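You operate a simulated robot arm through the tools that you are given. There is no shell and no other tool.

The job below is to be done with a simulated robot arm. You get a single attempt, and the scene is never put back.

TASK
Oil the steel plate with the white pad and close the tub again.
Fine: Take the oil from the black tub; put the pad back. Set down upright: white pad. A coat counts when it lies all over at full strength: go over it till it gets no stronger.

Only the result counts: the job must be done as asked and must still hold three seconds after the hand-in. Knocking over, shifting, dropping, spilling or breaking anything else fails it.

THE ROBOT
A 7-joint arm with a two-finger parallel gripper, fixed in place. Base frame: the origin is at the foot of the arm, x ahead of it, y to its left, z up; the work surface is at about z = 0. Lengths are in mm, angles in rad, forces in N, time in s.
With the tool pointing down near the work surface it reaches from about 220 to 580 mm from the base axis. Its first joint turns from -1.152 to 1.152 rad. Payload 2.5 kg.
The tool frame sits at the grasp point between the pads (the TCP): z along the fingers, y along the line on which they close. The tips reach 23 mm beyond it. The gripper opens to 94 mm. The fingers are 38 mm wide and 10 mm thick; the gripper's body (54 by 96 mm) begins 39 mm behind the TCP.
Orientation is told as [roll, pitch, yaw] about the base's x, y, z axes, in that order, counted from this pose: with the fingers straight down and closing along the base's y, the tool's x points along the base's -x, its y along +y and its z along -z.

THE INTERFACE
- The arm moves only by the tool arm_command. Its arguments are lists of equal length, an entry for each row: "xyz": the shift along the base's x, y, z in mm, a list of three; "rotation": the turn, a rotation vector about the base's x, y, z in rad, a list of three; "claw": the finger opening in mm, from 0 to 94. In form: {"xyz": [[tx, ty, tz], ...], "rotation": [[ax, ay, az], ...], "claw": [claw, ...]}. A call has 1 to 20 rows; each row shifts and turns the commanded pose from where the row before left it. A row lasts 0.2 s, in which the tool goes at most 50 mm and 0.15 rad; a call with a longer step from one row to the next is refused whole, and so is a gripper value outside its range. Where a pose cannot be reached the arm comes as near as it can. A force on the tool above 40 N (or 10 N above the force at the start of the call, whichever is more), or a blocked arm, ends the call early, and 0.2 s more pass. The fingers move at their own pace (about 108 mm/s each) and stop on an object; they squeeze with about 26 N. The grip force told is the motor's: it shows also when the fingers shut on nothing. Time passes only in rows, and 0.2 s behind the last, so rows that do not move let the fingers close. The reply holds the time, the measured pose of the TCP, the force on the tool along the base axes, the opening and the grip force, in the units named above and with some noise, with the torque about the TCP (base axes, N m) and any sound that the robot's microphone picked up.
- Cameras (640 x 400 px; columns grow to the right, rows downward): "scene" is fixed at [86.6, -388.4, 556.1]; the picture's right is [0.99, -0.17, 0.00], its down [-0.07, -0.44, -0.90] and it looks along [0.15, 0.88, -0.44] (base axes); focal length 337 px, centre (320, 200). "wrist" rides on the gripper at [86, 16, -75] in the tool frame; the picture's right is [-0.18, 0.98, 0.00], its down [-0.58, -0.11, -0.81] and it looks along [-0.79, -0.15, 0.59] (tool axes); focal length 243 px, centre (320, 200). There is no depth. A picture from a camera that has moved, and an enlarged one, comes with that camera's place and axes in the base frame and with its lens.
- camera(camera): a new picture of that camera. The clock stands still meanwhile.
- zoom(camera, box): a new picture of the part [left, top, right, bottom] of that camera's present view, enlarged. The clock stands still meanwhile.
- finish_job(): hands the job in; it is judged then, once.

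Places have to be worked out from the pictures, the camera data and where the tool is seen. Open the gripper and draw the arm clear of the work before you hand the job in, unless the task says otherwise.

The tools are called after "Request:" as name(argument=value, ...) on one line, values as JSON. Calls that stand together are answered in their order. arm_command: Moves the arm, as the interface text tells. Its arguments: {"type":"object","properties":{"xyz":{"type":"array","items":{"type":"array","items":{"type":"number"}}},"rotation":{"type":"array","items":{"type":"array","items":{"type":"number"}}},"claw":{"type":"array","items":{"type":"number"}}},"required":["xyz","rotation","claw"]} The other tools are called the same way: camera (camera) takes a picture; zoom (camera, box) takes an enlarged picture of a part of a camera's view; finish_job () hands the job in.

At the start:

```text
clock: 0.0
ee_pos: [393.5, 146.4, 288.4]
tool_rot: [-0.001, -0.001, 0.0]
force: [0.2, 0.8, 0.2]
moment: [-0.02, 0.02, 0.0]
grip_width: 94.1
grip_force: 0.0
```

scene: 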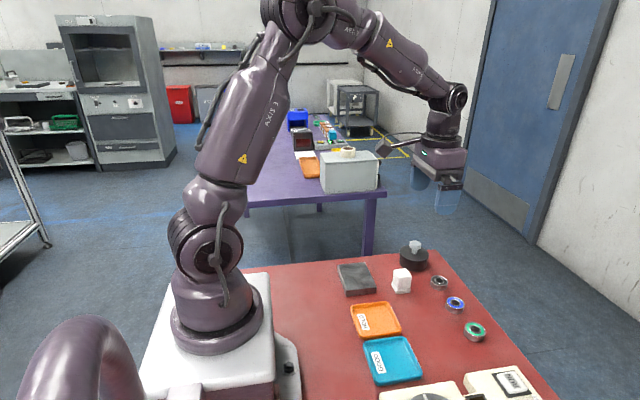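
wrist: 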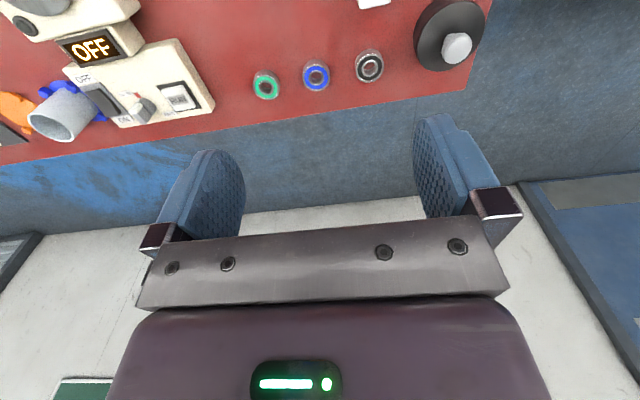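

The scene shows a grey steel plate, a white pad block, a black tub with a grey knob lid, and trays and rings. I zoom in to see details before I move.

Request:
zoom(camera="scene", box=[320, 220, 480, 320])

Request:
zoom(camera="scene", box=[300, 280, 540, 400])

Request:
zoom(camera="wrist", box=[320, 0, 520, 125])

```text
4.00 times, centred on (400, 270) of scene
camera zoom: at [86.6, -388.4, 556.1], right [0.99, -0.17, 0.0], down [-0.07, -0.44, -0.9], along [0.15, 0.88, -0.44], focal length 1348 px, centre (0, -80)
```

zoom: 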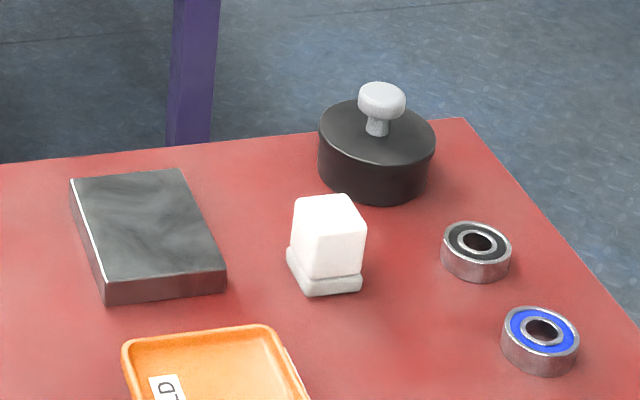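

```text
2.67 times, centred on (420, 340) of scene
camera zoom: at [86.6, -388.4, 556.1], right [0.99, -0.17, 0.0], down [-0.07, -0.44, -0.9], along [0.15, 0.88, -0.44], focal length 898 px, centre (53, -173)
```

zoom: 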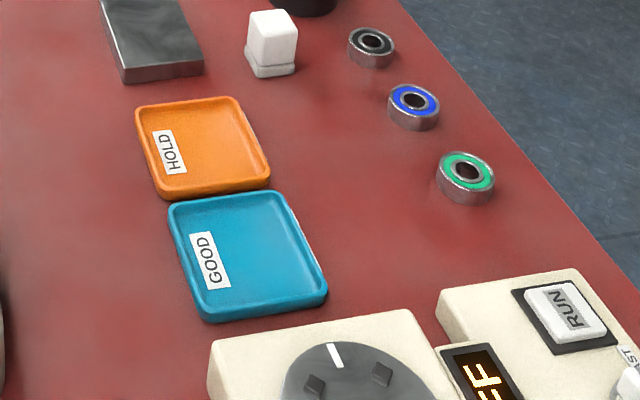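

```text
3.20 times, centred on (420, 62) of wrist
camera zoom: at [305.9, 164.9, 364.2], right [0.18, 0.98, 0.0], down [0.58, -0.11, 0.81], along [0.79, -0.15, -0.59], focal length 776 px, centre (0, 640)
```

zoom: 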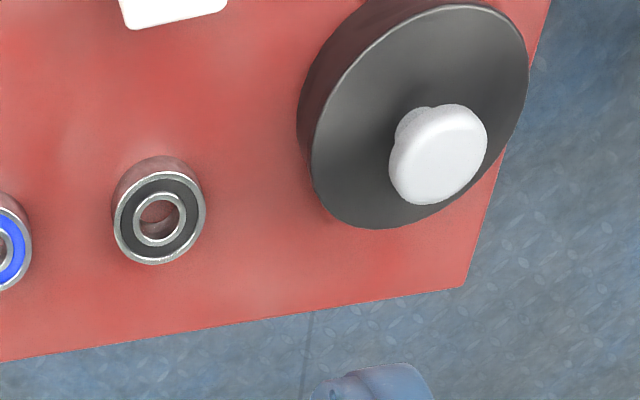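

The plate looks about 75 x 98 mm, centred near (290, 258) and 18 mm tall. The pad is near (389, 215), and the tub is near (462, 306) with its knob top at about z=59. I move the arm back high up for a better wrist view.

Request:
arm_command(xyz=[[-31, 21, 5], [-31, 21, 5], [-31, 21, 5], [-31, 21, 5], [0, 0, 0]], rotation=[[0, 0, 0], [0, 0, 0], [0, 0, 0], [0, 0, 0], [0, 0, 0]], claw=[94, 94, 94, 94, 94])

```text
clock: 1.2
ee_pos: [268.5, 232.3, 311.4]
tool_rot: [0.001, -0.001, 0.001]
force: [-0.8, 0.2, 0.3]
moment: [-0.03, -0.02, 0.0]
grip_width: 94.1
grip_force: 0.1
```

The arm is at (268, 232, 311). I take pictures from here.

Request:
camera(camera="wrist")

Request:
camera(camera="scene")

```text
taken
camera wrist: at [181.8, 249.4, 385.1], right [0.18, 0.98, 0.0], down [0.58, -0.11, 0.81], along [0.79, -0.15, -0.59], focal length 243 px, centre (320, 200)
```

wrist: 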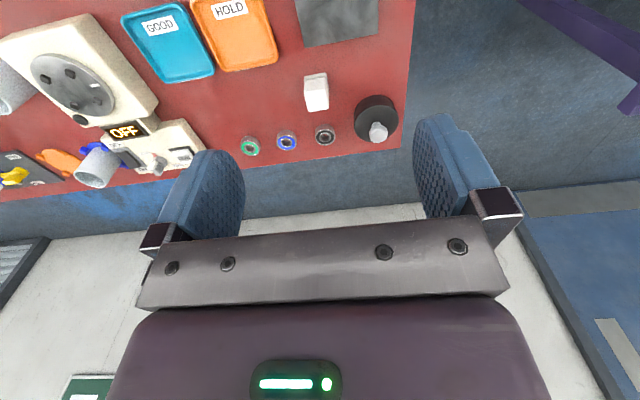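

```text
taken
```

scene: 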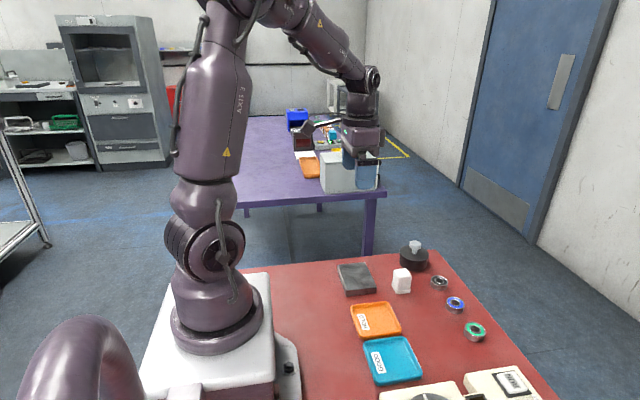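

Everything of interest is in the wrist view. I enlarge the pad and tub region, and the plate.

Request:
zoom(camera="wrist", box=[290, 60, 418, 140])

Request:
zoom(camera="wrist", box=[280, 0, 440, 100])

```text
5.00 times, centred on (354, 100) of wrist
camera zoom: at [181.8, 249.4, 385.1], right [0.18, 0.98, 0.0], down [0.58, -0.11, 0.81], along [0.79, -0.15, -0.59], focal length 1213 px, centre (150, 700)
```

zoom: 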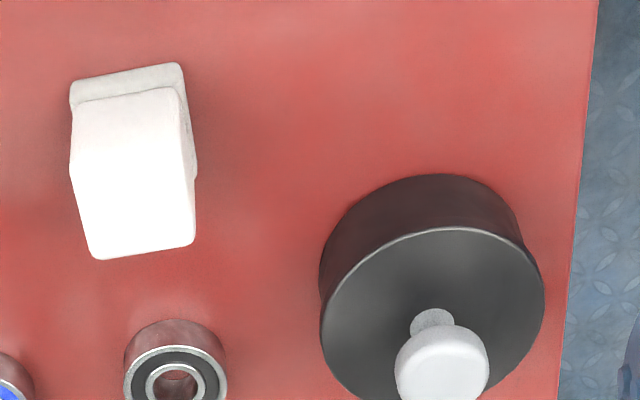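

```text
4.00 times, centred on (360, 50) of wrist
camera zoom: at [181.8, 249.4, 385.1], right [0.18, 0.98, 0.0], down [0.58, -0.11, 0.81], along [0.79, -0.15, -0.59], focal length 970 px, centre (160, 800)
```

zoom: 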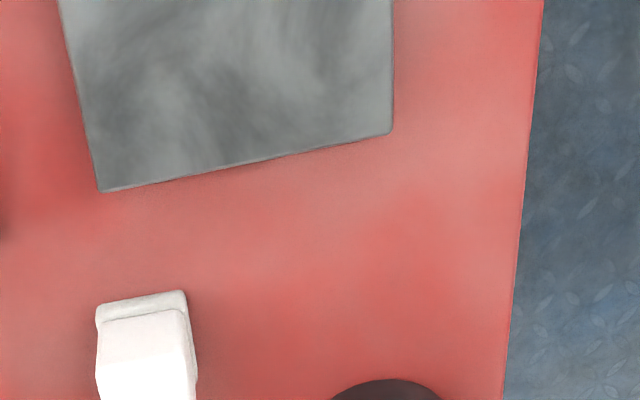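

Both cameras put the lid's centre near (459, 302), and they disagree by about 6 mm. I move above the lid at z≈150 and refine the position from a close view.

Request:
arm_command(xyz=[[27, 10, -23], [27, 10, -23], [27, 10, -23], [27, 10, -23], [27, 10, -23], [27, 10, -23], [27, 10, -23], [0, 0, 0]], rotation=[[0, 0, 0], [0, 0, 0], [0, 0, 0], [0, 0, 0], [0, 0, 0], [0, 0, 0], [0, 0, 0], [0, 0, 0]], claw=[94, 94, 94, 94, 94, 94, 94, 94])

Request:
camera(camera="wrist")

Request:
zoom(camera="scene", box=[320, 180, 480, 280])

```text
clock: 3.0
ee_pos: [458.4, 300.0, 149.9]
tool_rot: [0.001, -0.001, 0.001]
force: [-0.8, 0.0, 0.3]
moment: [0.03, 0.0, 0.01]
grip_width: 94.0
grip_force: 0.1
```

```text
taken
camera wrist: at [371.0, 318.3, 224.5], right [0.18, 0.98, 0.0], down [0.58, -0.11, 0.81], along [0.79, -0.15, -0.59], focal length 243 px, centre (320, 200)
```

wrist: 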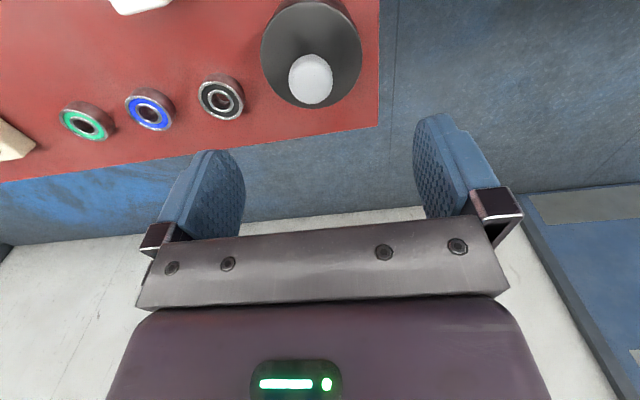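

```text
4.00 times, centred on (400, 230) of scene
camera zoom: at [86.6, -388.4, 556.1], right [0.99, -0.17, 0.0], down [-0.07, -0.44, -0.9], along [0.15, 0.88, -0.44], focal length 1348 px, centre (0, 80)
```

zoom: 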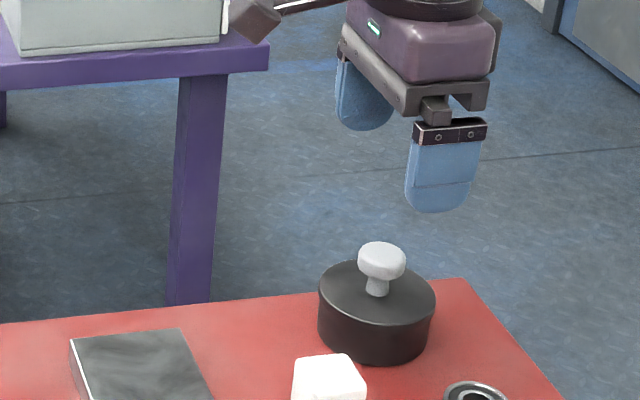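

The wrist view puts the knob at about (455.5, 297), and the corrected scene view puts it at (456, 302). I lower to z≈95, still above the knob, and check again.

Request:
arm_command(xyz=[[-1, 0, -28], [-1, -1, -28], [0, 0, 0]], rotation=[[0, 0, 0], [0, 0, 0], [0, 0, 0]], claw=[94, 94, 94])

Request:
camera(camera="wrist")

Request:
zoom(camera="scene", box=[340, 200, 468, 280])

```text
clock: 3.8
ee_pos: [455.8, 299.0, 91.5]
tool_rot: [-0.001, 0.0, 0.0]
force: [-1.4, -0.5, -0.9]
moment: [0.0, -0.02, -0.03]
grip_width: 93.8
grip_force: 0.1
```

```text
taken
camera wrist: at [368.9, 317.1, 166.9], right [0.18, 0.98, 0.0], down [0.58, -0.11, 0.81], along [0.79, -0.15, -0.59], focal length 243 px, centre (320, 200)
```

wrist: 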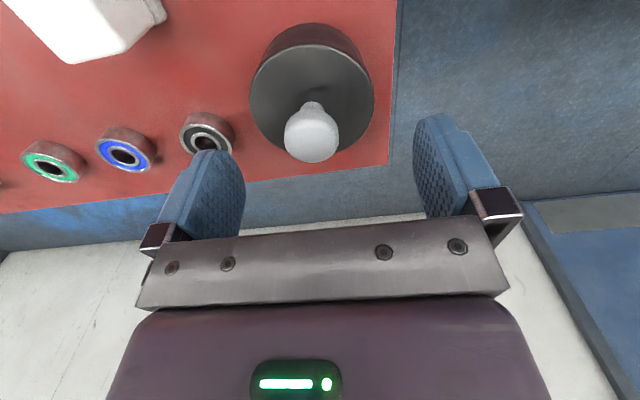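

```text
5.00 times, centred on (404, 240) of scene
camera zoom: at [86.6, -388.4, 556.1], right [0.99, -0.17, 0.0], down [-0.07, -0.44, -0.9], along [0.15, 0.88, -0.44], focal length 1684 px, centre (-100, 0)
```

zoom: 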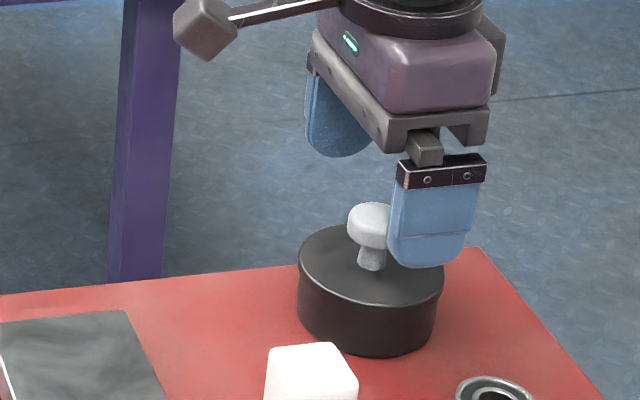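

Triangulating both views puts the knob axis at about (453.3, 296.8), with the cap centre at z≈59 and the lid top at about 34. I lower to z≈65 so the fingertips stay above the lid, and narrow the gripper to 60.

Request:
arm_command(xyz=[[-3, -2, 0], [0, 0, -13], [0, 0, -13], [0, 0, 0]], rotation=[[0, 0, 0], [0, 0, 0], [0, 0, 0], [0, 0, 0]], claw=[94, 94, 70, 60])

Request:
camera(camera="wrist")

Request:
zoom(camera="scene", box=[340, 200, 468, 280])

```text
clock: 4.8
ee_pos: [452.7, 297.9, 66.3]
tool_rot: [0.0, -0.002, 0.0]
force: [-0.9, 0.1, -0.8]
moment: [-0.02, 0.02, 0.01]
grip_width: 60.2
grip_force: 0.0
```

```text
taken
camera wrist: at [366.4, 315.7, 140.9], right [0.18, 0.98, 0.0], down [0.58, -0.11, 0.81], along [0.79, -0.15, -0.59], focal length 243 px, centre (320, 200)
```

wrist: 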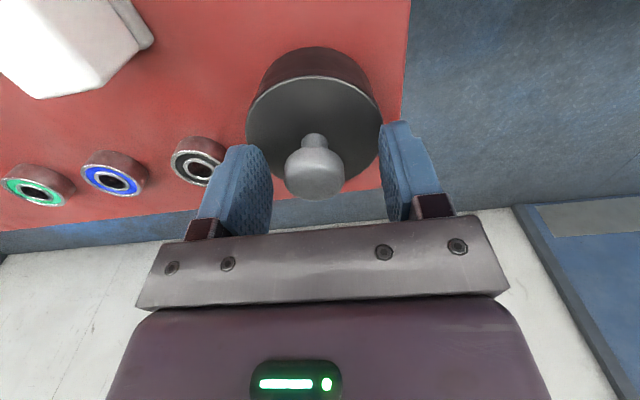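

```text
5.00 times, centred on (404, 240) of scene
camera zoom: at [86.6, -388.4, 556.1], right [0.99, -0.17, 0.0], down [-0.07, -0.44, -0.9], along [0.15, 0.88, -0.44], focal length 1684 px, centre (-100, 0)
```

zoom: 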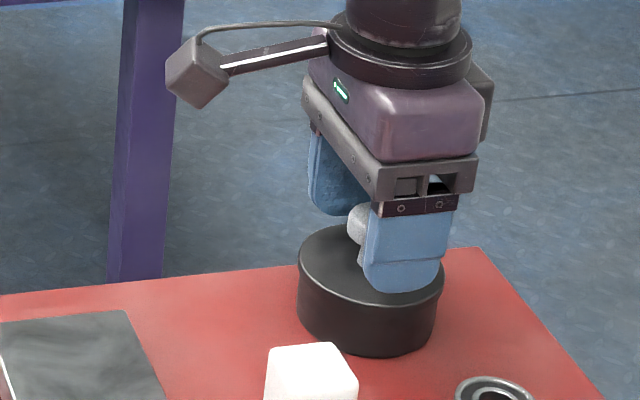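

The knob is centred between the fingers: its cap is at column 314.5, and a centred one would be at 315.6. I close on it.

Request:
arm_command(xyz=[[0, 0, 0], [0, 0, 0], [0, 0, 0], [0, 0, 0]], rotation=[[0, 0, 0], [0, 0, 0], [0, 0, 0], [0, 0, 0]], claw=[40, 25, 20, 20])

Request:
camera(camera="wrist")

```text
clock: 5.8
ee_pos: [453.5, 294.6, 64.9]
tool_rot: [-0.007, 0.001, 0.0]
force: [-8.4, -25.5, 8.6]
moment: [-0.28, 0.06, -0.08]
grip_width: 28.3
grip_force: 26.3
```

```text
taken
camera wrist: at [366.9, 313.4, 140.8], right [0.19, 0.98, -0.01], down [0.58, -0.1, 0.81], along [0.79, -0.15, -0.59], focal length 243 px, centre (320, 200)
```

wrist: 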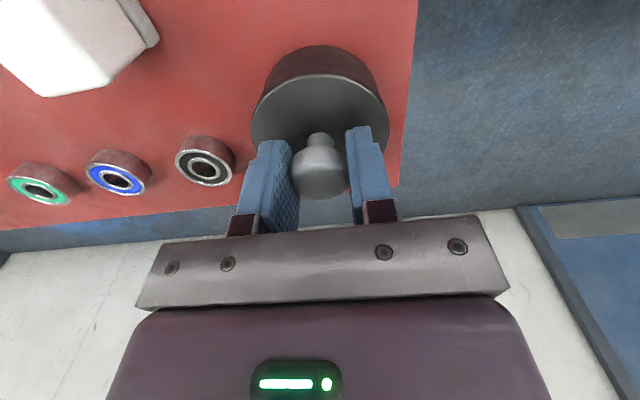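

The grip holds at 28 mm, but the knob sits about 3 mm nearer −y than the commanded centre, which gives a side load of about 25 N. I shift the command −2.6 mm in y to release it.

Request:
arm_command(xyz=[[0, -1.3, 0], [0, -1.3, 0], [0, 0, 0]], rotation=[[0, 0, 0], [0, 0, 0], [0, 0, 0]], claw=[20, 20, 20])

Request:
camera(camera="scene")

Request:
zoom(camera="scene", box=[320, 220, 480, 320])

```text
clock: 6.6
ee_pos: [453.6, 297.3, 67.3]
tool_rot: [0.006, -0.003, 0.001]
force: [0.1, -0.8, -0.2]
moment: [-0.01, -0.02, 0.02]
grip_width: 28.4
grip_force: 25.6
heard: snap
```

```text
taken
```

scene: 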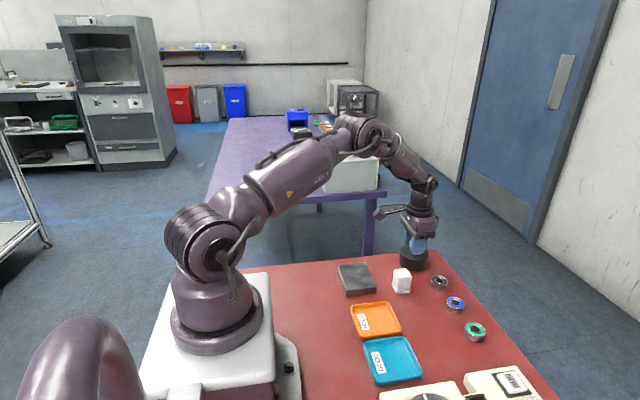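

```text
4.00 times, centred on (400, 270) of scene
camera zoom: at [86.6, -388.4, 556.1], right [0.99, -0.17, 0.0], down [-0.07, -0.44, -0.9], along [0.15, 0.88, -0.44], focal length 1348 px, centre (0, -80)
```

zoom: 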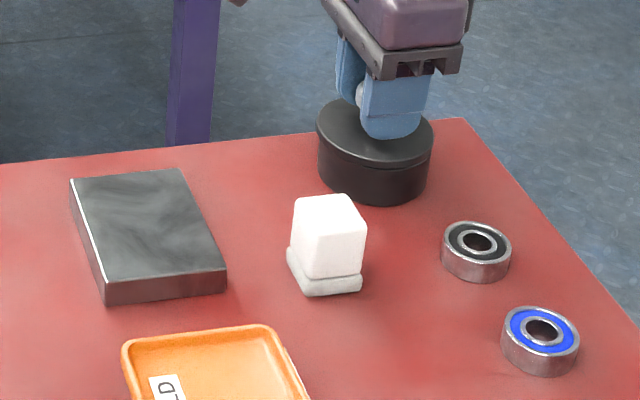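

A snap was heard, so the lid is probably a snap fit that has come loose. I look more closely before lifting.

Request:
zoom(camera="scene", box=[384, 230, 448, 270])

Request:
zoom(camera="wrist", box=[220, 20, 420, 145])

```text
10.00 times, centred on (416, 250) of scene
camera zoom: at [86.6, -388.4, 556.1], right [0.99, -0.17, 0.0], down [-0.07, -0.44, -0.9], along [0.15, 0.88, -0.44], focal length 3369 px, centre (-640, -300)
```

zoom: 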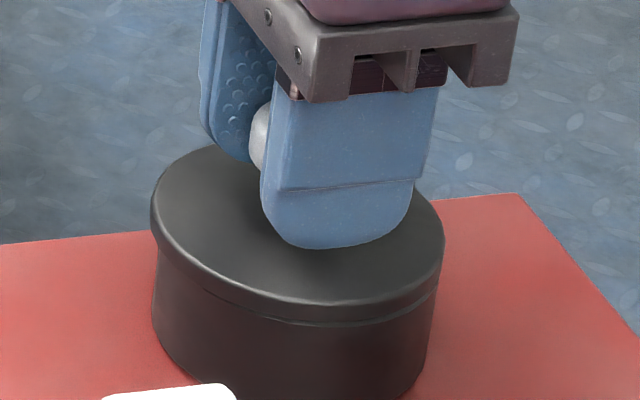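

```text
3.20 times, centred on (320, 82) of wrist
camera zoom: at [365.8, 314.2, 142.1], right [0.18, 0.98, 0.0], down [0.58, -0.11, 0.81], along [0.79, -0.15, -0.59], focal length 776 px, centre (320, 576)
```

zoom: 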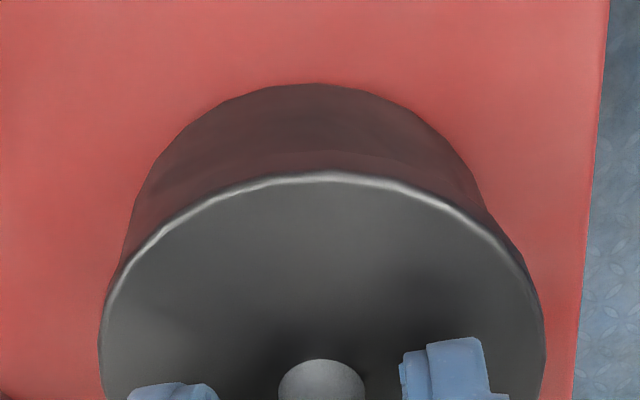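

The lid is a disc with a short skirt and has come free of the tub. I lift it slowly.

Request:
arm_command(xyz=[[0, 0, 3], [0, 0, 5], [0, 0, 8], [0, 0, 12], [0, 0, 20], [0, 0, 22], [0, 0, 0]], rotation=[[0, 0, 0], [0, 0, 0], [0, 0, 0], [0, 0, 0], [0, 0, 0], [0, 0, 0], [0, 0, 0]], claw=[20, 20, 20, 20, 20, 20, 20])

Request:
zoom(camera="scene", box=[320, 180, 480, 280])

Request:
camera(camera="wrist")

```text
clock: 8.2
ee_pos: [453.4, 294.3, 135.7]
tool_rot: [-0.002, 0.0, -0.002]
force: [-0.5, 0.5, 0.4]
moment: [0.0, -0.01, 0.0]
grip_width: 28.3
grip_force: 26.1
```

```text
4.00 times, centred on (400, 230) of scene
camera zoom: at [86.6, -388.4, 556.1], right [0.99, -0.17, 0.0], down [-0.07, -0.44, -0.9], along [0.15, 0.88, -0.44], focal length 1348 px, centre (0, 80)
```

zoom: 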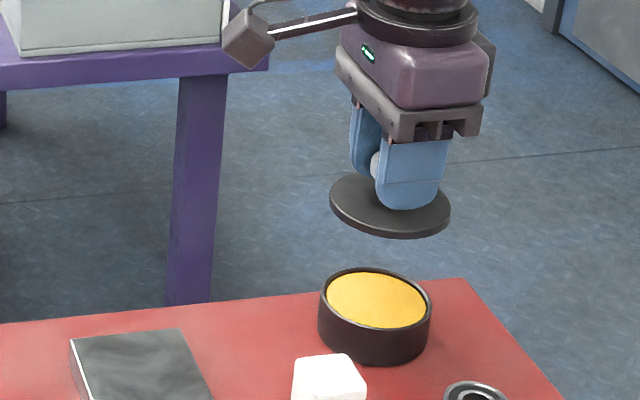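

```text
taken
camera wrist: at [366.3, 312.5, 211.0], right [0.18, 0.98, 0.0], down [0.58, -0.11, 0.81], along [0.79, -0.15, -0.59], focal length 243 px, centre (320, 200)
```

wrist: 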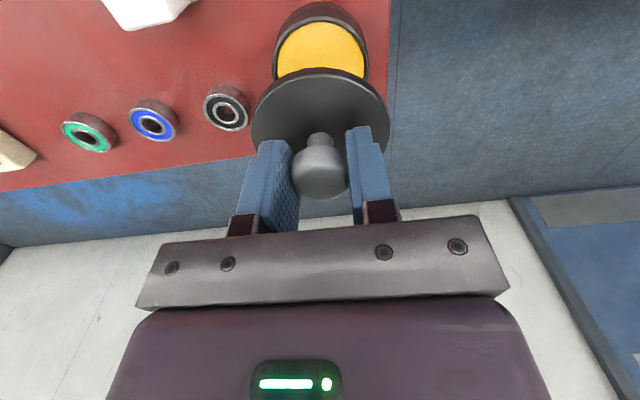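

The lid is off and the tub of yellow oil stands in place. I carry the lid to the empty spot left of the plate, near (182, 282).

Request:
arm_command(xyz=[[-20, -1, 0], [-36, -2, 0], [-36, -2, 0], [-36, -2, 0], [-36, -2, 0], [-36, -2, 0], [-36, -2, 0], [-36, -1, 0], [0, 0, -15], [0, 0, -20], [0, 0, 0]], rotation=[[0, 0, 0], [0, 0, 0], [0, 0, 0], [0, 0, 0], [0, 0, 0], [0, 0, 0], [0, 0, 0], [0, 0, 0], [0, 0, 0], [0, 0, 0], [0, 0, 0]], claw=[20, 20, 20, 20, 20, 20, 20, 20, 20, 20, 20])

Request:
camera(camera="scene")

Request:
zoom(camera="scene", box=[240, 220, 400, 320])

Request:
camera(camera="wrist")

```text
clock: 10.6
ee_pos: [180.5, 283.6, 101.4]
tool_rot: [-0.002, 0.0, 0.001]
force: [-0.9, -0.9, -0.1]
moment: [0.03, -0.01, 0.02]
grip_width: 28.4
grip_force: 26.1
```

```text
taken
```

scene: 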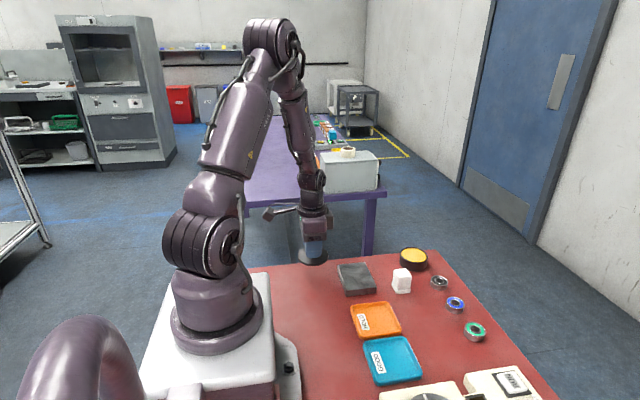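

```text
4.00 times, centred on (320, 270) of scene
camera zoom: at [86.6, -388.4, 556.1], right [0.99, -0.17, 0.0], down [-0.07, -0.44, -0.9], along [0.15, 0.88, -0.44], focal length 1348 px, centre (320, -80)
```

zoom: 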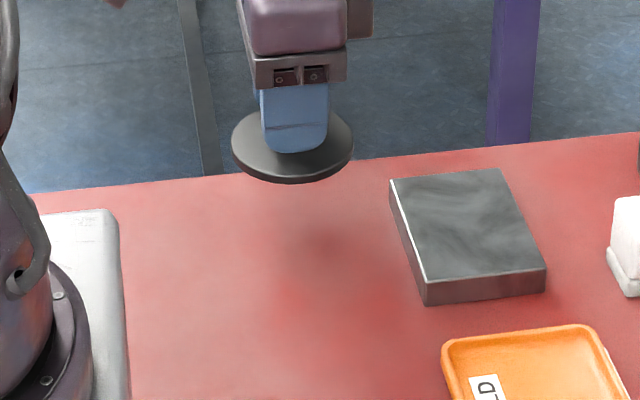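

```text
taken
camera wrist: at [94.0, 300.3, 175.3], right [0.18, 0.98, 0.0], down [0.58, -0.11, 0.81], along [0.79, -0.15, -0.59], focal length 243 px, centre (320, 200)
```

wrist: 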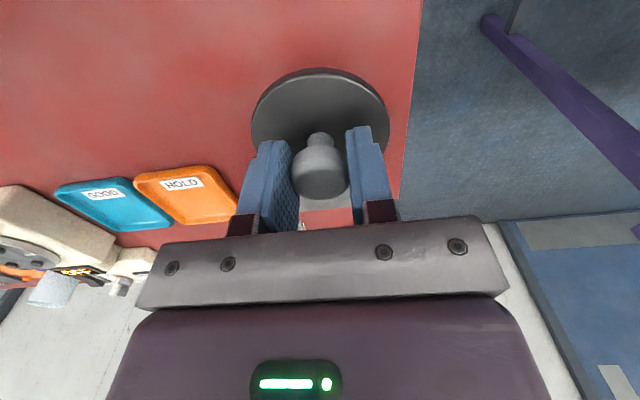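

The spot is clear. I lower the lid to just above the table.

Request:
arm_command(xyz=[[0, 0, -20], [0, 0, -18], [0, 0, -10], [0, 0, -5], [0, 0, 0]], rotation=[[0, 0, 0], [0, 0, 0], [0, 0, 0], [0, 0, 0], [0, 0, 0]], claw=[20, 20, 20, 20, 20])

Request:
zoom(camera="scene", box=[260, 240, 360, 302])

```text
clock: 11.8
ee_pos: [179.5, 281.0, 48.2]
tool_rot: [-0.001, -0.001, 0.0]
force: [-0.8, -0.4, 0.0]
moment: [0.01, 0.0, 0.03]
grip_width: 28.4
grip_force: 25.9
```

```text
6.40 times, centred on (310, 271) of scene
camera zoom: at [86.6, -388.4, 556.1], right [0.99, -0.17, 0.0], down [-0.07, -0.44, -0.9], along [0.15, 0.88, -0.44], focal length 2156 px, centre (384, -254)
```

zoom: 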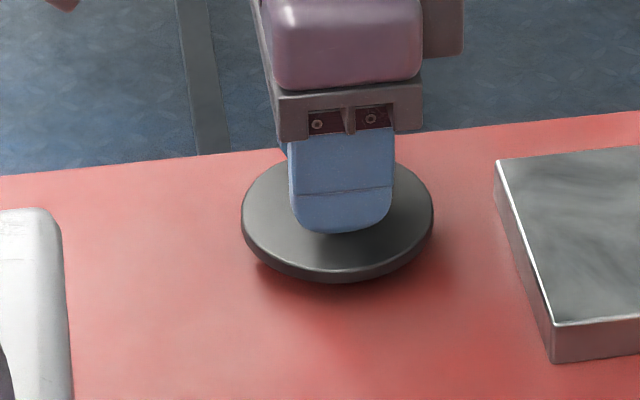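

The lid is still slightly above the table with no contact force. I keep lowering in small steps.

Request:
arm_command(xyz=[[0, 0, -2], [0, 0, -2], [0, 0, 0]], rotation=[[0, 0, 0], [0, 0, 0], [0, 0, 0]], claw=[20, 20, 20])

```text
clock: 12.6
ee_pos: [180.0, 281.1, 45.6]
tool_rot: [-0.002, 0.001, 0.001]
force: [0.0, 0.5, -0.2]
moment: [-0.01, 0.01, -0.01]
grip_width: 28.3
grip_force: 25.9
```

No contact yet, so I go down further.

Request:
arm_command(xyz=[[0, 0, -1.5], [0, 0, -1.5], [0, 0, 0]], rotation=[[0, 0, 0], [0, 0, 0], [0, 0, 0]], claw=[20, 20, 20])

```text
clock: 13.4
ee_pos: [180.4, 281.9, 42.0]
tool_rot: [0.0, 0.0, -0.001]
force: [-0.7, 0.0, -1.5]
moment: [0.01, 0.0, -0.01]
grip_width: 28.2
grip_force: 26.7
```

Request:
arm_command(xyz=[[0, 0, -1.5], [0, 0, -1.5], [0, 0, 0]], rotation=[[0, 0, 0], [0, 0, 0], [0, 0, 0]], claw=[20, 20, 20])

Request:
zoom(camera="scene", box=[260, 240, 360, 302])

```text
clock: 14.2
ee_pos: [180.6, 281.0, 38.0]
tool_rot: [0.002, 0.001, 0.0]
force: [0.4, 0.1, -0.3]
moment: [-0.06, 0.0, -0.03]
grip_width: 28.2
grip_force: 26.6
```

```text
6.40 times, centred on (310, 271) of scene
camera zoom: at [86.6, -388.4, 556.1], right [0.99, -0.17, 0.0], down [-0.07, -0.44, -0.9], along [0.15, 0.88, -0.44], focal length 2156 px, centre (384, -254)
```

zoom: 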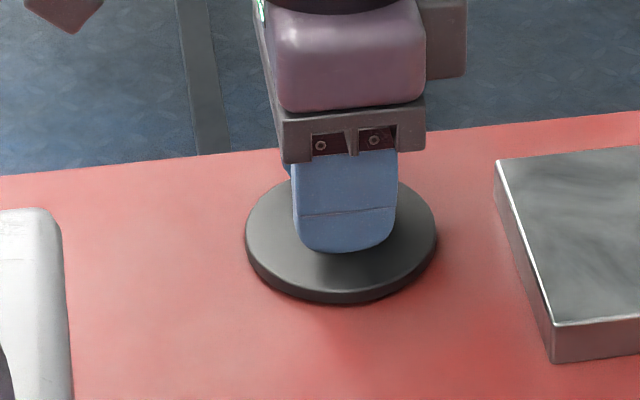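

The lid's lower rim still looks about 5–7 mm above the table, so I continue down.

Request:
arm_command(xyz=[[0, 0, -1.5], [0, 0, -1.5], [0, 0, 0]], rotation=[[0, 0, 0], [0, 0, 0], [0, 0, 0]], claw=[20, 20, 20])

```text
clock: 15.0
ee_pos: [180.8, 282.0, 35.3]
tool_rot: [-0.001, -0.001, 0.0]
force: [-2.9, -4.9, 20.8]
moment: [-0.12, 0.13, 0.02]
grip_width: 28.3
grip_force: 25.7
```

Contact is made at about 20 N. I ease off about 1.7 mm and open the gripper.

Request:
arm_command(xyz=[[0, 0, 1.7], [0, 0, 0], [0, 0, 0], [0, 0, 0]], rotation=[[0, 0, 0], [0, 0, 0], [0, 0, 0], [0, 0, 0]], claw=[20, 20, 50, 60])

Request:
zoom(camera="scene", box=[260, 240, 360, 302])

Request:
camera(camera="wrist")

```text
clock: 16.0
ee_pos: [180.6, 281.3, 37.2]
tool_rot: [0.001, -0.001, -0.001]
force: [0.3, -0.3, -0.1]
moment: [0.0, -0.02, 0.03]
grip_width: 60.1
grip_force: 0.1
```

```text
6.40 times, centred on (310, 271) of scene
camera zoom: at [86.6, -388.4, 556.1], right [0.99, -0.17, 0.0], down [-0.07, -0.44, -0.9], along [0.15, 0.88, -0.44], focal length 2156 px, centre (384, -254)
```

zoom: 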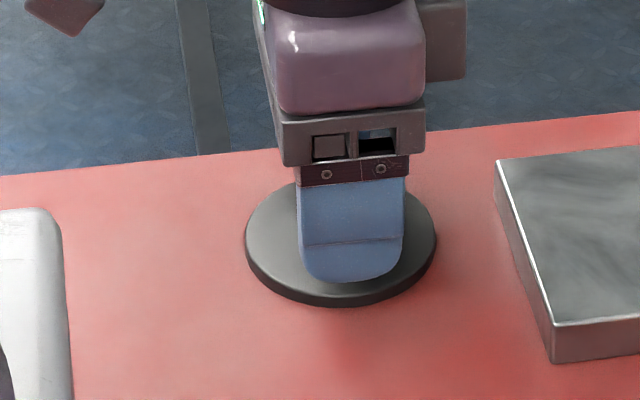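

```text
taken
camera wrist: at [93.7, 299.5, 111.7], right [0.18, 0.98, 0.0], down [0.58, -0.11, 0.81], along [0.79, -0.15, -0.59], focal length 243 px, centre (320, 200)
```

wrist: 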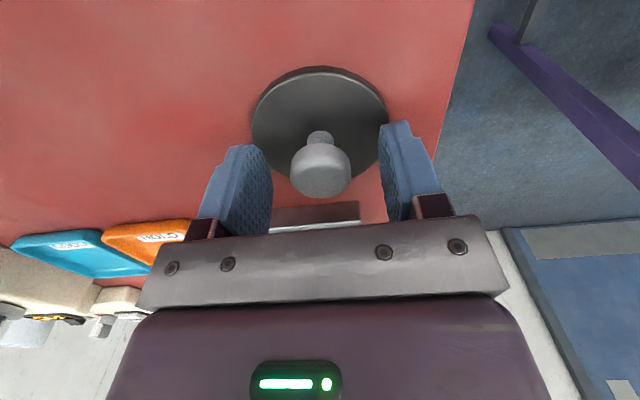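

The lid stands flat on the table and the fingers are clear of the knob. I rise straight up and move toward the pad to look at it.

Request:
arm_command(xyz=[[0, 0, 15], [0, 0, 30], [0, 0, 40], [30, -10, 18], [35, -15, 0], [35, -15, 0], [35, -15, 0], [35, -12, 0], [20, 0, 0], [0, 0, 0]], rotation=[[0, 0, 0], [0, 0, 0], [0, 0, 0], [0, 0, 0], [0, 0, 0], [0, 0, 0], [0, 0, 0], [0, 0, 0], [0, 0, 0], [0, 0, 0]], claw=[70, 90, 94, 94, 94, 94, 94, 94, 94, 94])

Request:
camera(camera="wrist")

Request:
zoom(camera="scene", box=[250, 200, 490, 350])

```text
clock: 18.2
ee_pos: [370.9, 213.8, 138.9]
tool_rot: [0.0, 0.0, 0.0]
force: [-0.5, -0.2, 0.1]
moment: [0.02, -0.01, 0.01]
grip_width: 94.1
grip_force: 0.0
```

```text
taken
camera wrist: at [283.8, 231.0, 214.0], right [0.18, 0.98, 0.0], down [0.58, -0.11, 0.81], along [0.79, -0.15, -0.59], focal length 243 px, centre (320, 200)
```

wrist: 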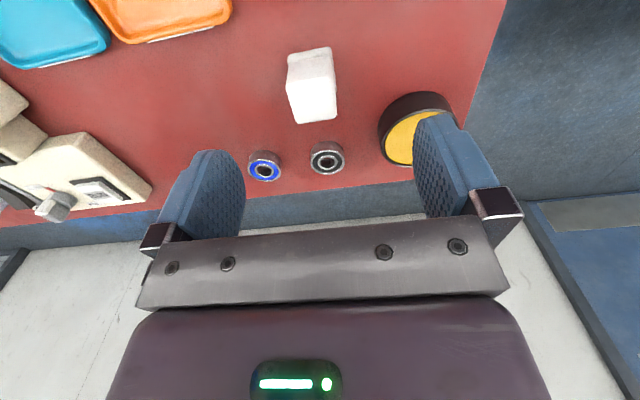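

```text
2.67 times, centred on (370, 275) of scene
camera zoom: at [86.6, -388.4, 556.1], right [0.99, -0.17, 0.0], down [-0.07, -0.44, -0.9], along [0.15, 0.88, -0.44], focal length 898 px, centre (187, 0)
```

zoom: 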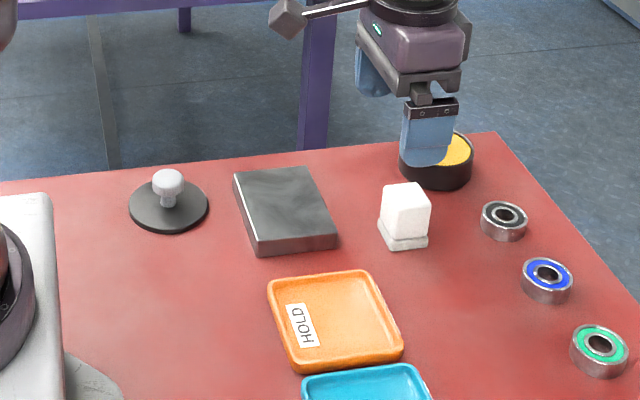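

The lid sits upright on its own. I zoom in on the pad in the wrist view to locate its handle and base.

Request:
zoom(camera="wrist", box=[240, 35, 400, 135])

Request:
zoom(camera="scene", box=[376, 260, 424, 300])

```text
4.00 times, centred on (320, 85) of wrist
camera zoom: at [283.8, 231.0, 214.0], right [0.18, 0.98, 0.0], down [0.58, -0.11, 0.81], along [0.79, -0.15, -0.59], focal length 970 px, centre (320, 660)
```

zoom: 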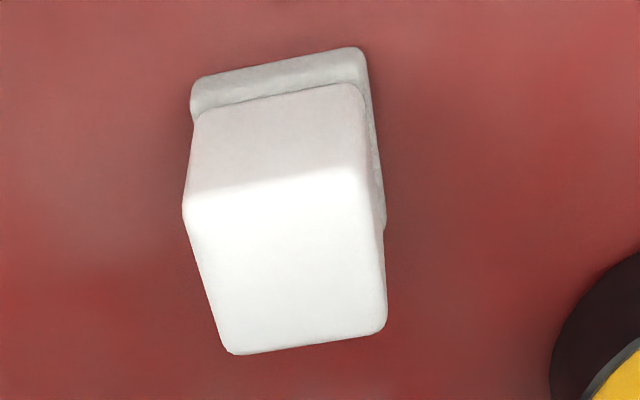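

```text
10.00 times, centred on (400, 280) of scene
camera zoom: at [86.6, -388.4, 556.1], right [0.99, -0.17, 0.0], down [-0.07, -0.44, -0.9], along [0.15, 0.88, -0.44], focal length 3369 px, centre (-480, -600)
```

zoom: 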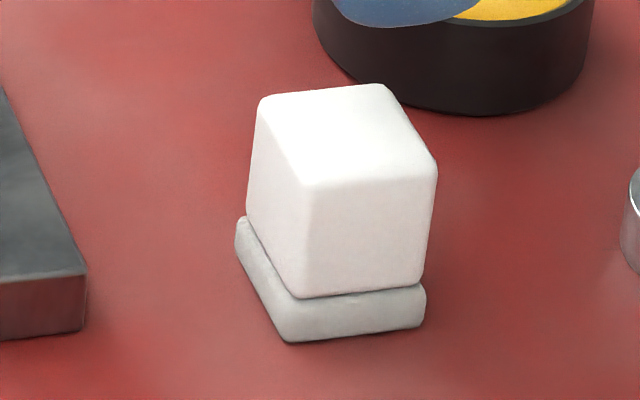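

The pad's handle block works out at about 33 mm square, centred near (389, 205), with its top at z≈42 and a base about 10 mm thick. I move over it and lower to z≈85 to check alignment.

Request:
arm_command(xyz=[[9, -4, -20], [9, -4.5, -20], [0, 0, -14], [0, 0, 0]], rotation=[[0, 0, 0], [0, 0, 0], [0, 0, 0], [0, 0, 0]], claw=[94, 94, 94, 94])

Request:
camera(camera="wrist")

Request:
zoom(camera="wrist", box=[220, 60, 420, 185])

Request:
zoom(camera="scene", box=[352, 220, 448, 300])

```text
clock: 19.2
ee_pos: [391.0, 205.2, 85.7]
tool_rot: [0.0, -0.001, 0.001]
force: [-0.3, 0.4, -0.3]
moment: [-0.02, -0.02, 0.01]
grip_width: 93.8
grip_force: 0.1
```

```text
taken
camera wrist: at [303.6, 222.9, 160.1], right [0.18, 0.98, 0.0], down [0.58, -0.11, 0.81], along [0.79, -0.15, -0.59], focal length 243 px, centre (320, 200)
```

wrist: 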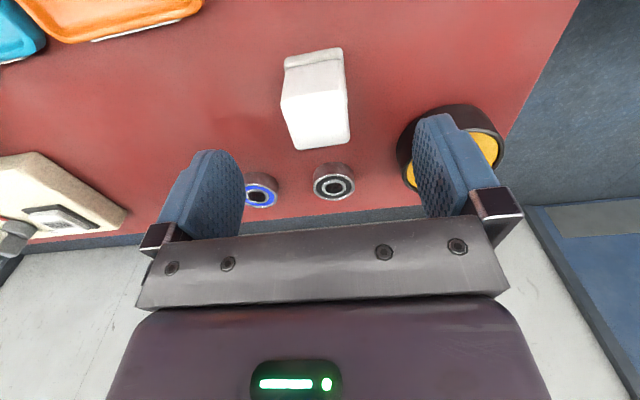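

```text
3.20 times, centred on (320, 122) of wrist
camera zoom: at [303.6, 222.9, 160.1], right [0.18, 0.98, 0.0], down [0.58, -0.11, 0.81], along [0.79, -0.15, -0.59], focal length 776 px, centre (320, 448)
```

zoom: 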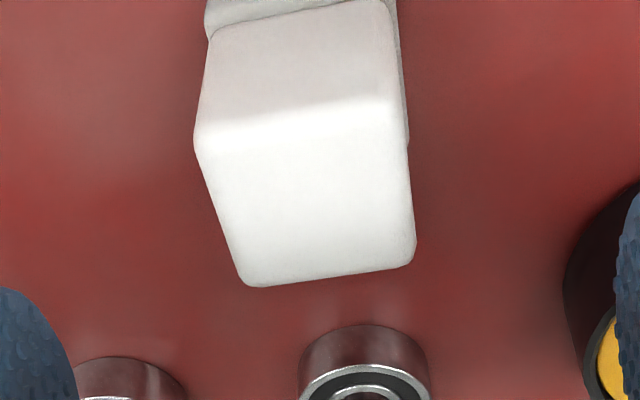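

```text
5.00 times, centred on (400, 260) of scene
camera zoom: at [86.6, -388.4, 556.1], right [0.99, -0.17, 0.0], down [-0.07, -0.44, -0.9], along [0.15, 0.88, -0.44], focal length 1684 px, centre (-80, -100)
```

zoom: 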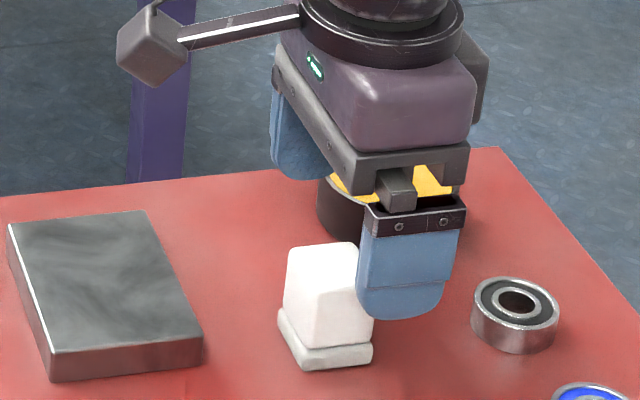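

The pad centre is at about (388.4, 204.1) in the commanded frame. I adjust slightly and descend so the tips sit about 18 mm above the table, narrowing to 56.

Request:
arm_command(xyz=[[-1, -1.2, 0], [0, 0, -15], [0, 0, -15], [0, 0, -14], [0, 0, 0]], rotation=[[0, 0, 0], [0, 0, 0], [0, 0, 0], [0, 0, 0], [0, 0, 0]], claw=[75, 65, 56, 56, 56])

Request:
camera(camera="wrist")

Request:
zoom(camera="scene", box=[352, 240, 448, 300])

```text
clock: 20.4
ee_pos: [387.4, 205.8, 41.3]
tool_rot: [0.001, 0.0, 0.0]
force: [-0.5, -0.2, 0.5]
moment: [-0.02, -0.01, 0.01]
grip_width: 56.2
grip_force: 0.0
```

```text
taken
camera wrist: at [300.5, 223.3, 116.3], right [0.18, 0.98, 0.0], down [0.58, -0.11, 0.81], along [0.79, -0.15, -0.59], focal length 243 px, centre (320, 200)
```

wrist: 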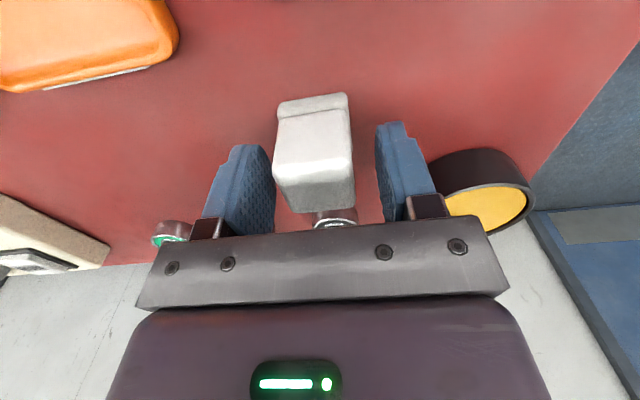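

```text
6.67 times, centred on (400, 270) of scene
camera zoom: at [86.6, -388.4, 556.1], right [0.99, -0.17, 0.0], down [-0.07, -0.44, -0.9], along [0.15, 0.88, -0.44], focal length 2246 px, centre (-213, -267)
```

zoom: 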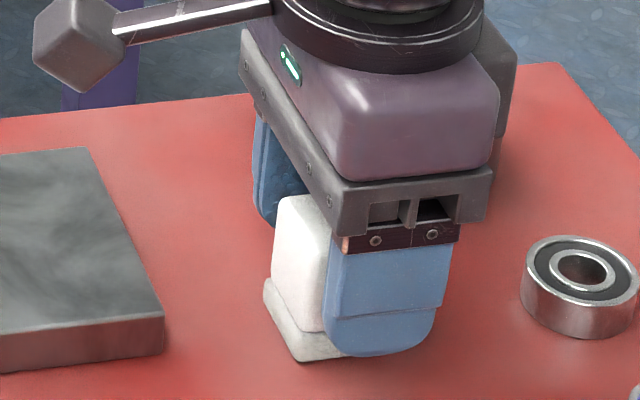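

Triangulating the three views puts the handle top higher, at z≈51, so its centre is nearer x≈383, y≈205.4. I shift −5 in x, +1.3 in y and +4 in z before gripping.

Request:
arm_command(xyz=[[-2.5, 0.6, 4], [-2.5, 0.7, 0], [0, 0, 0]], rotation=[[0, 0, 0], [0, 0, 0], [0, 0, 0]], claw=[56, 50, 50])

Request:
zoom(camera="wrist", box=[200, 75, 440, 225])

Request:
zoom(camera="scene", box=[352, 240, 448, 300])

```text
clock: 21.2
ee_pos: [383.2, 205.4, 46.7]
tool_rot: [-0.002, -0.001, -0.001]
force: [1.2, -0.3, -0.2]
moment: [0.01, 0.03, 0.0]
grip_width: 49.9
grip_force: 0.1
```

```text
2.67 times, centred on (320, 150) of wrist
camera zoom: at [295.7, 223.8, 120.9], right [0.18, 0.98, 0.0], down [0.58, -0.11, 0.81], along [0.79, -0.15, -0.59], focal length 647 px, centre (320, 333)
```

zoom: 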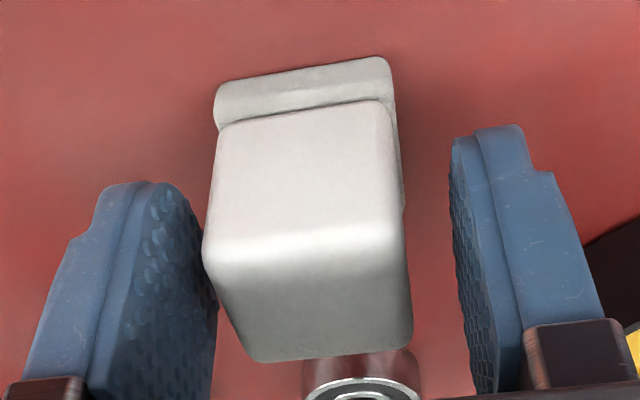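

```text
6.67 times, centred on (400, 270) of scene
camera zoom: at [86.6, -388.4, 556.1], right [0.99, -0.17, 0.0], down [-0.07, -0.44, -0.9], along [0.15, 0.88, -0.44], focal length 2246 px, centre (-213, -267)
```

zoom: 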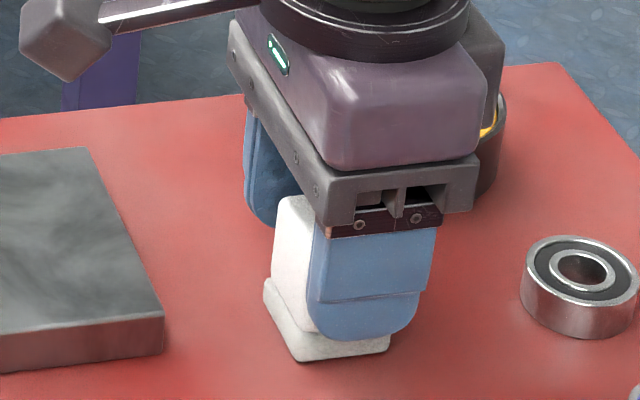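

The handle is now centred between the fingers within about 0.5 mm. I close the gripper on it.

Request:
arm_command(xyz=[[0, 0, 0], [0, 0, 0], [0, 0, 0], [0, 0, 0]], rotation=[[0, 0, 0], [0, 0, 0], [0, 0, 0], [0, 0, 0]], claw=[40, 30, 22, 22])

Request:
zoom(camera="wrist", box=[200, 75, 440, 225])

```text
clock: 22.2
ee_pos: [383.6, 206.4, 46.4]
tool_rot: [0.001, 0.0, -0.001]
force: [-0.8, -0.6, 2.8]
moment: [0.01, 0.02, 0.03]
grip_width: 33.4
grip_force: 25.9
```

```text
2.67 times, centred on (320, 150) of wrist
camera zoom: at [295.8, 223.8, 120.9], right [0.18, 0.98, 0.0], down [0.58, -0.11, 0.81], along [0.79, -0.15, -0.59], focal length 647 px, centre (320, 333)
```

zoom: 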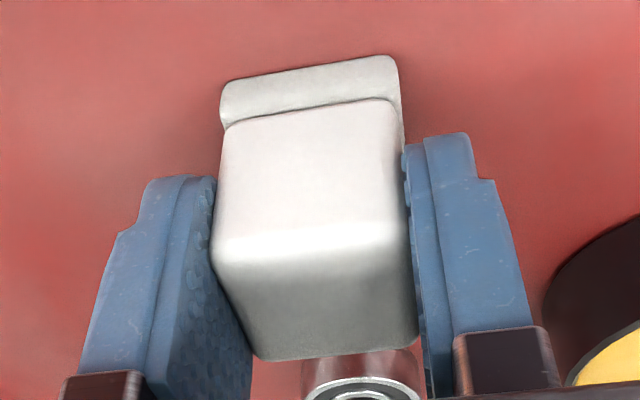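

The pad is gripped at 33.4 mm with little side load. I lift it straight up and carry it above the tub.

Request:
arm_command(xyz=[[0, 0, 5], [0, 0, 15], [0, 0, 30], [0, 0, 30], [14, 18, 0], [14, 18, 0], [14, 18, 0], [14, 18, 0], [14, 17.4, 0], [0, 0, 0]], rotation=[[0, 0, 0], [0, 0, 0], [0, 0, 0], [0, 0, 0], [0, 0, 0], [0, 0, 0], [0, 0, 0], [0, 0, 0], [0, 0, 0], [0, 0, 0]], claw=[22, 22, 22, 22, 22, 22, 22, 22, 22, 22])

Request:
camera(camera="wrist")

Request:
zoom(camera="scene", box=[352, 200, 480, 280])

```text
clock: 24.4
ee_pos: [452.7, 295.6, 126.5]
tool_rot: [0.002, 0.0, -0.001]
force: [0.0, 0.2, -0.7]
moment: [0.04, -0.04, -0.04]
grip_width: 33.2
grip_force: 26.3
```

```text
taken
camera wrist: at [365.7, 313.2, 202.0], right [0.18, 0.98, 0.0], down [0.58, -0.11, 0.81], along [0.79, -0.15, -0.59], focal length 243 px, centre (320, 200)
```

wrist: 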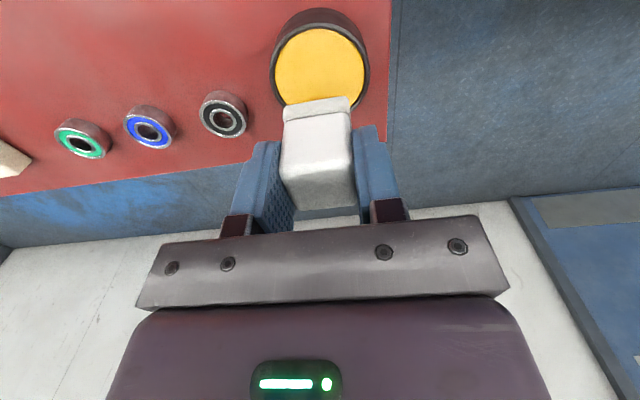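

```text
5.00 times, centred on (416, 240) of scene
camera zoom: at [86.6, -388.4, 556.1], right [0.99, -0.17, 0.0], down [-0.07, -0.44, -0.9], along [0.15, 0.88, -0.44], focal length 1684 px, centre (-160, 0)
```

zoom: 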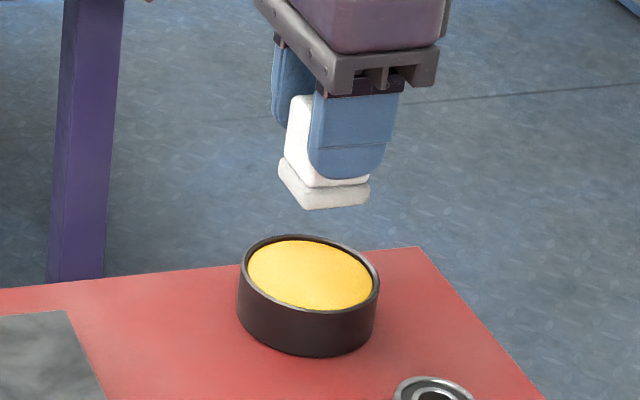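

I zoom on the tub rim to centre the pad over the oil.

Request:
zoom(camera="wrist", box=[240, 0, 400, 100])

Request:
zoom(camera="scene", box=[384, 232, 448, 272])

```text
4.00 times, centred on (320, 50) of wrist
camera zoom: at [365.7, 313.2, 202.0], right [0.18, 0.98, 0.0], down [0.58, -0.11, 0.81], along [0.79, -0.15, -0.59], focal length 970 px, centre (320, 800)
```

zoom: 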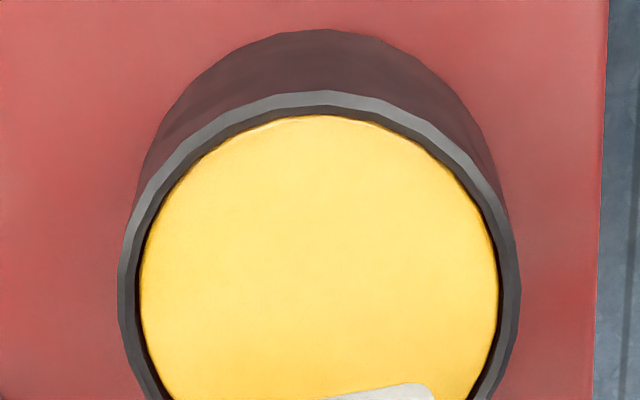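

```text
10.00 times, centred on (416, 252) of scene
camera zoom: at [86.6, -388.4, 556.1], right [0.99, -0.17, 0.0], down [-0.07, -0.44, -0.9], along [0.15, 0.88, -0.44], focal length 3369 px, centre (-640, -320)
```

zoom: 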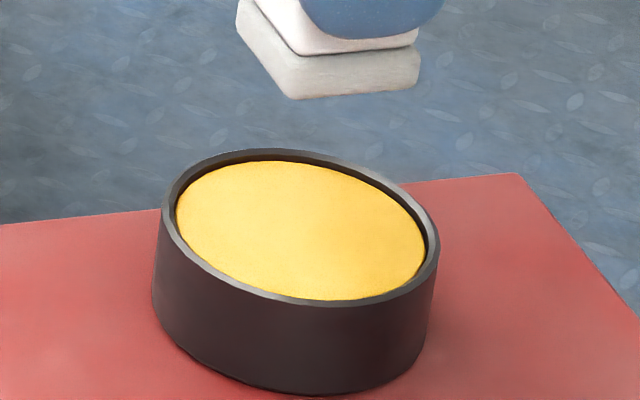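

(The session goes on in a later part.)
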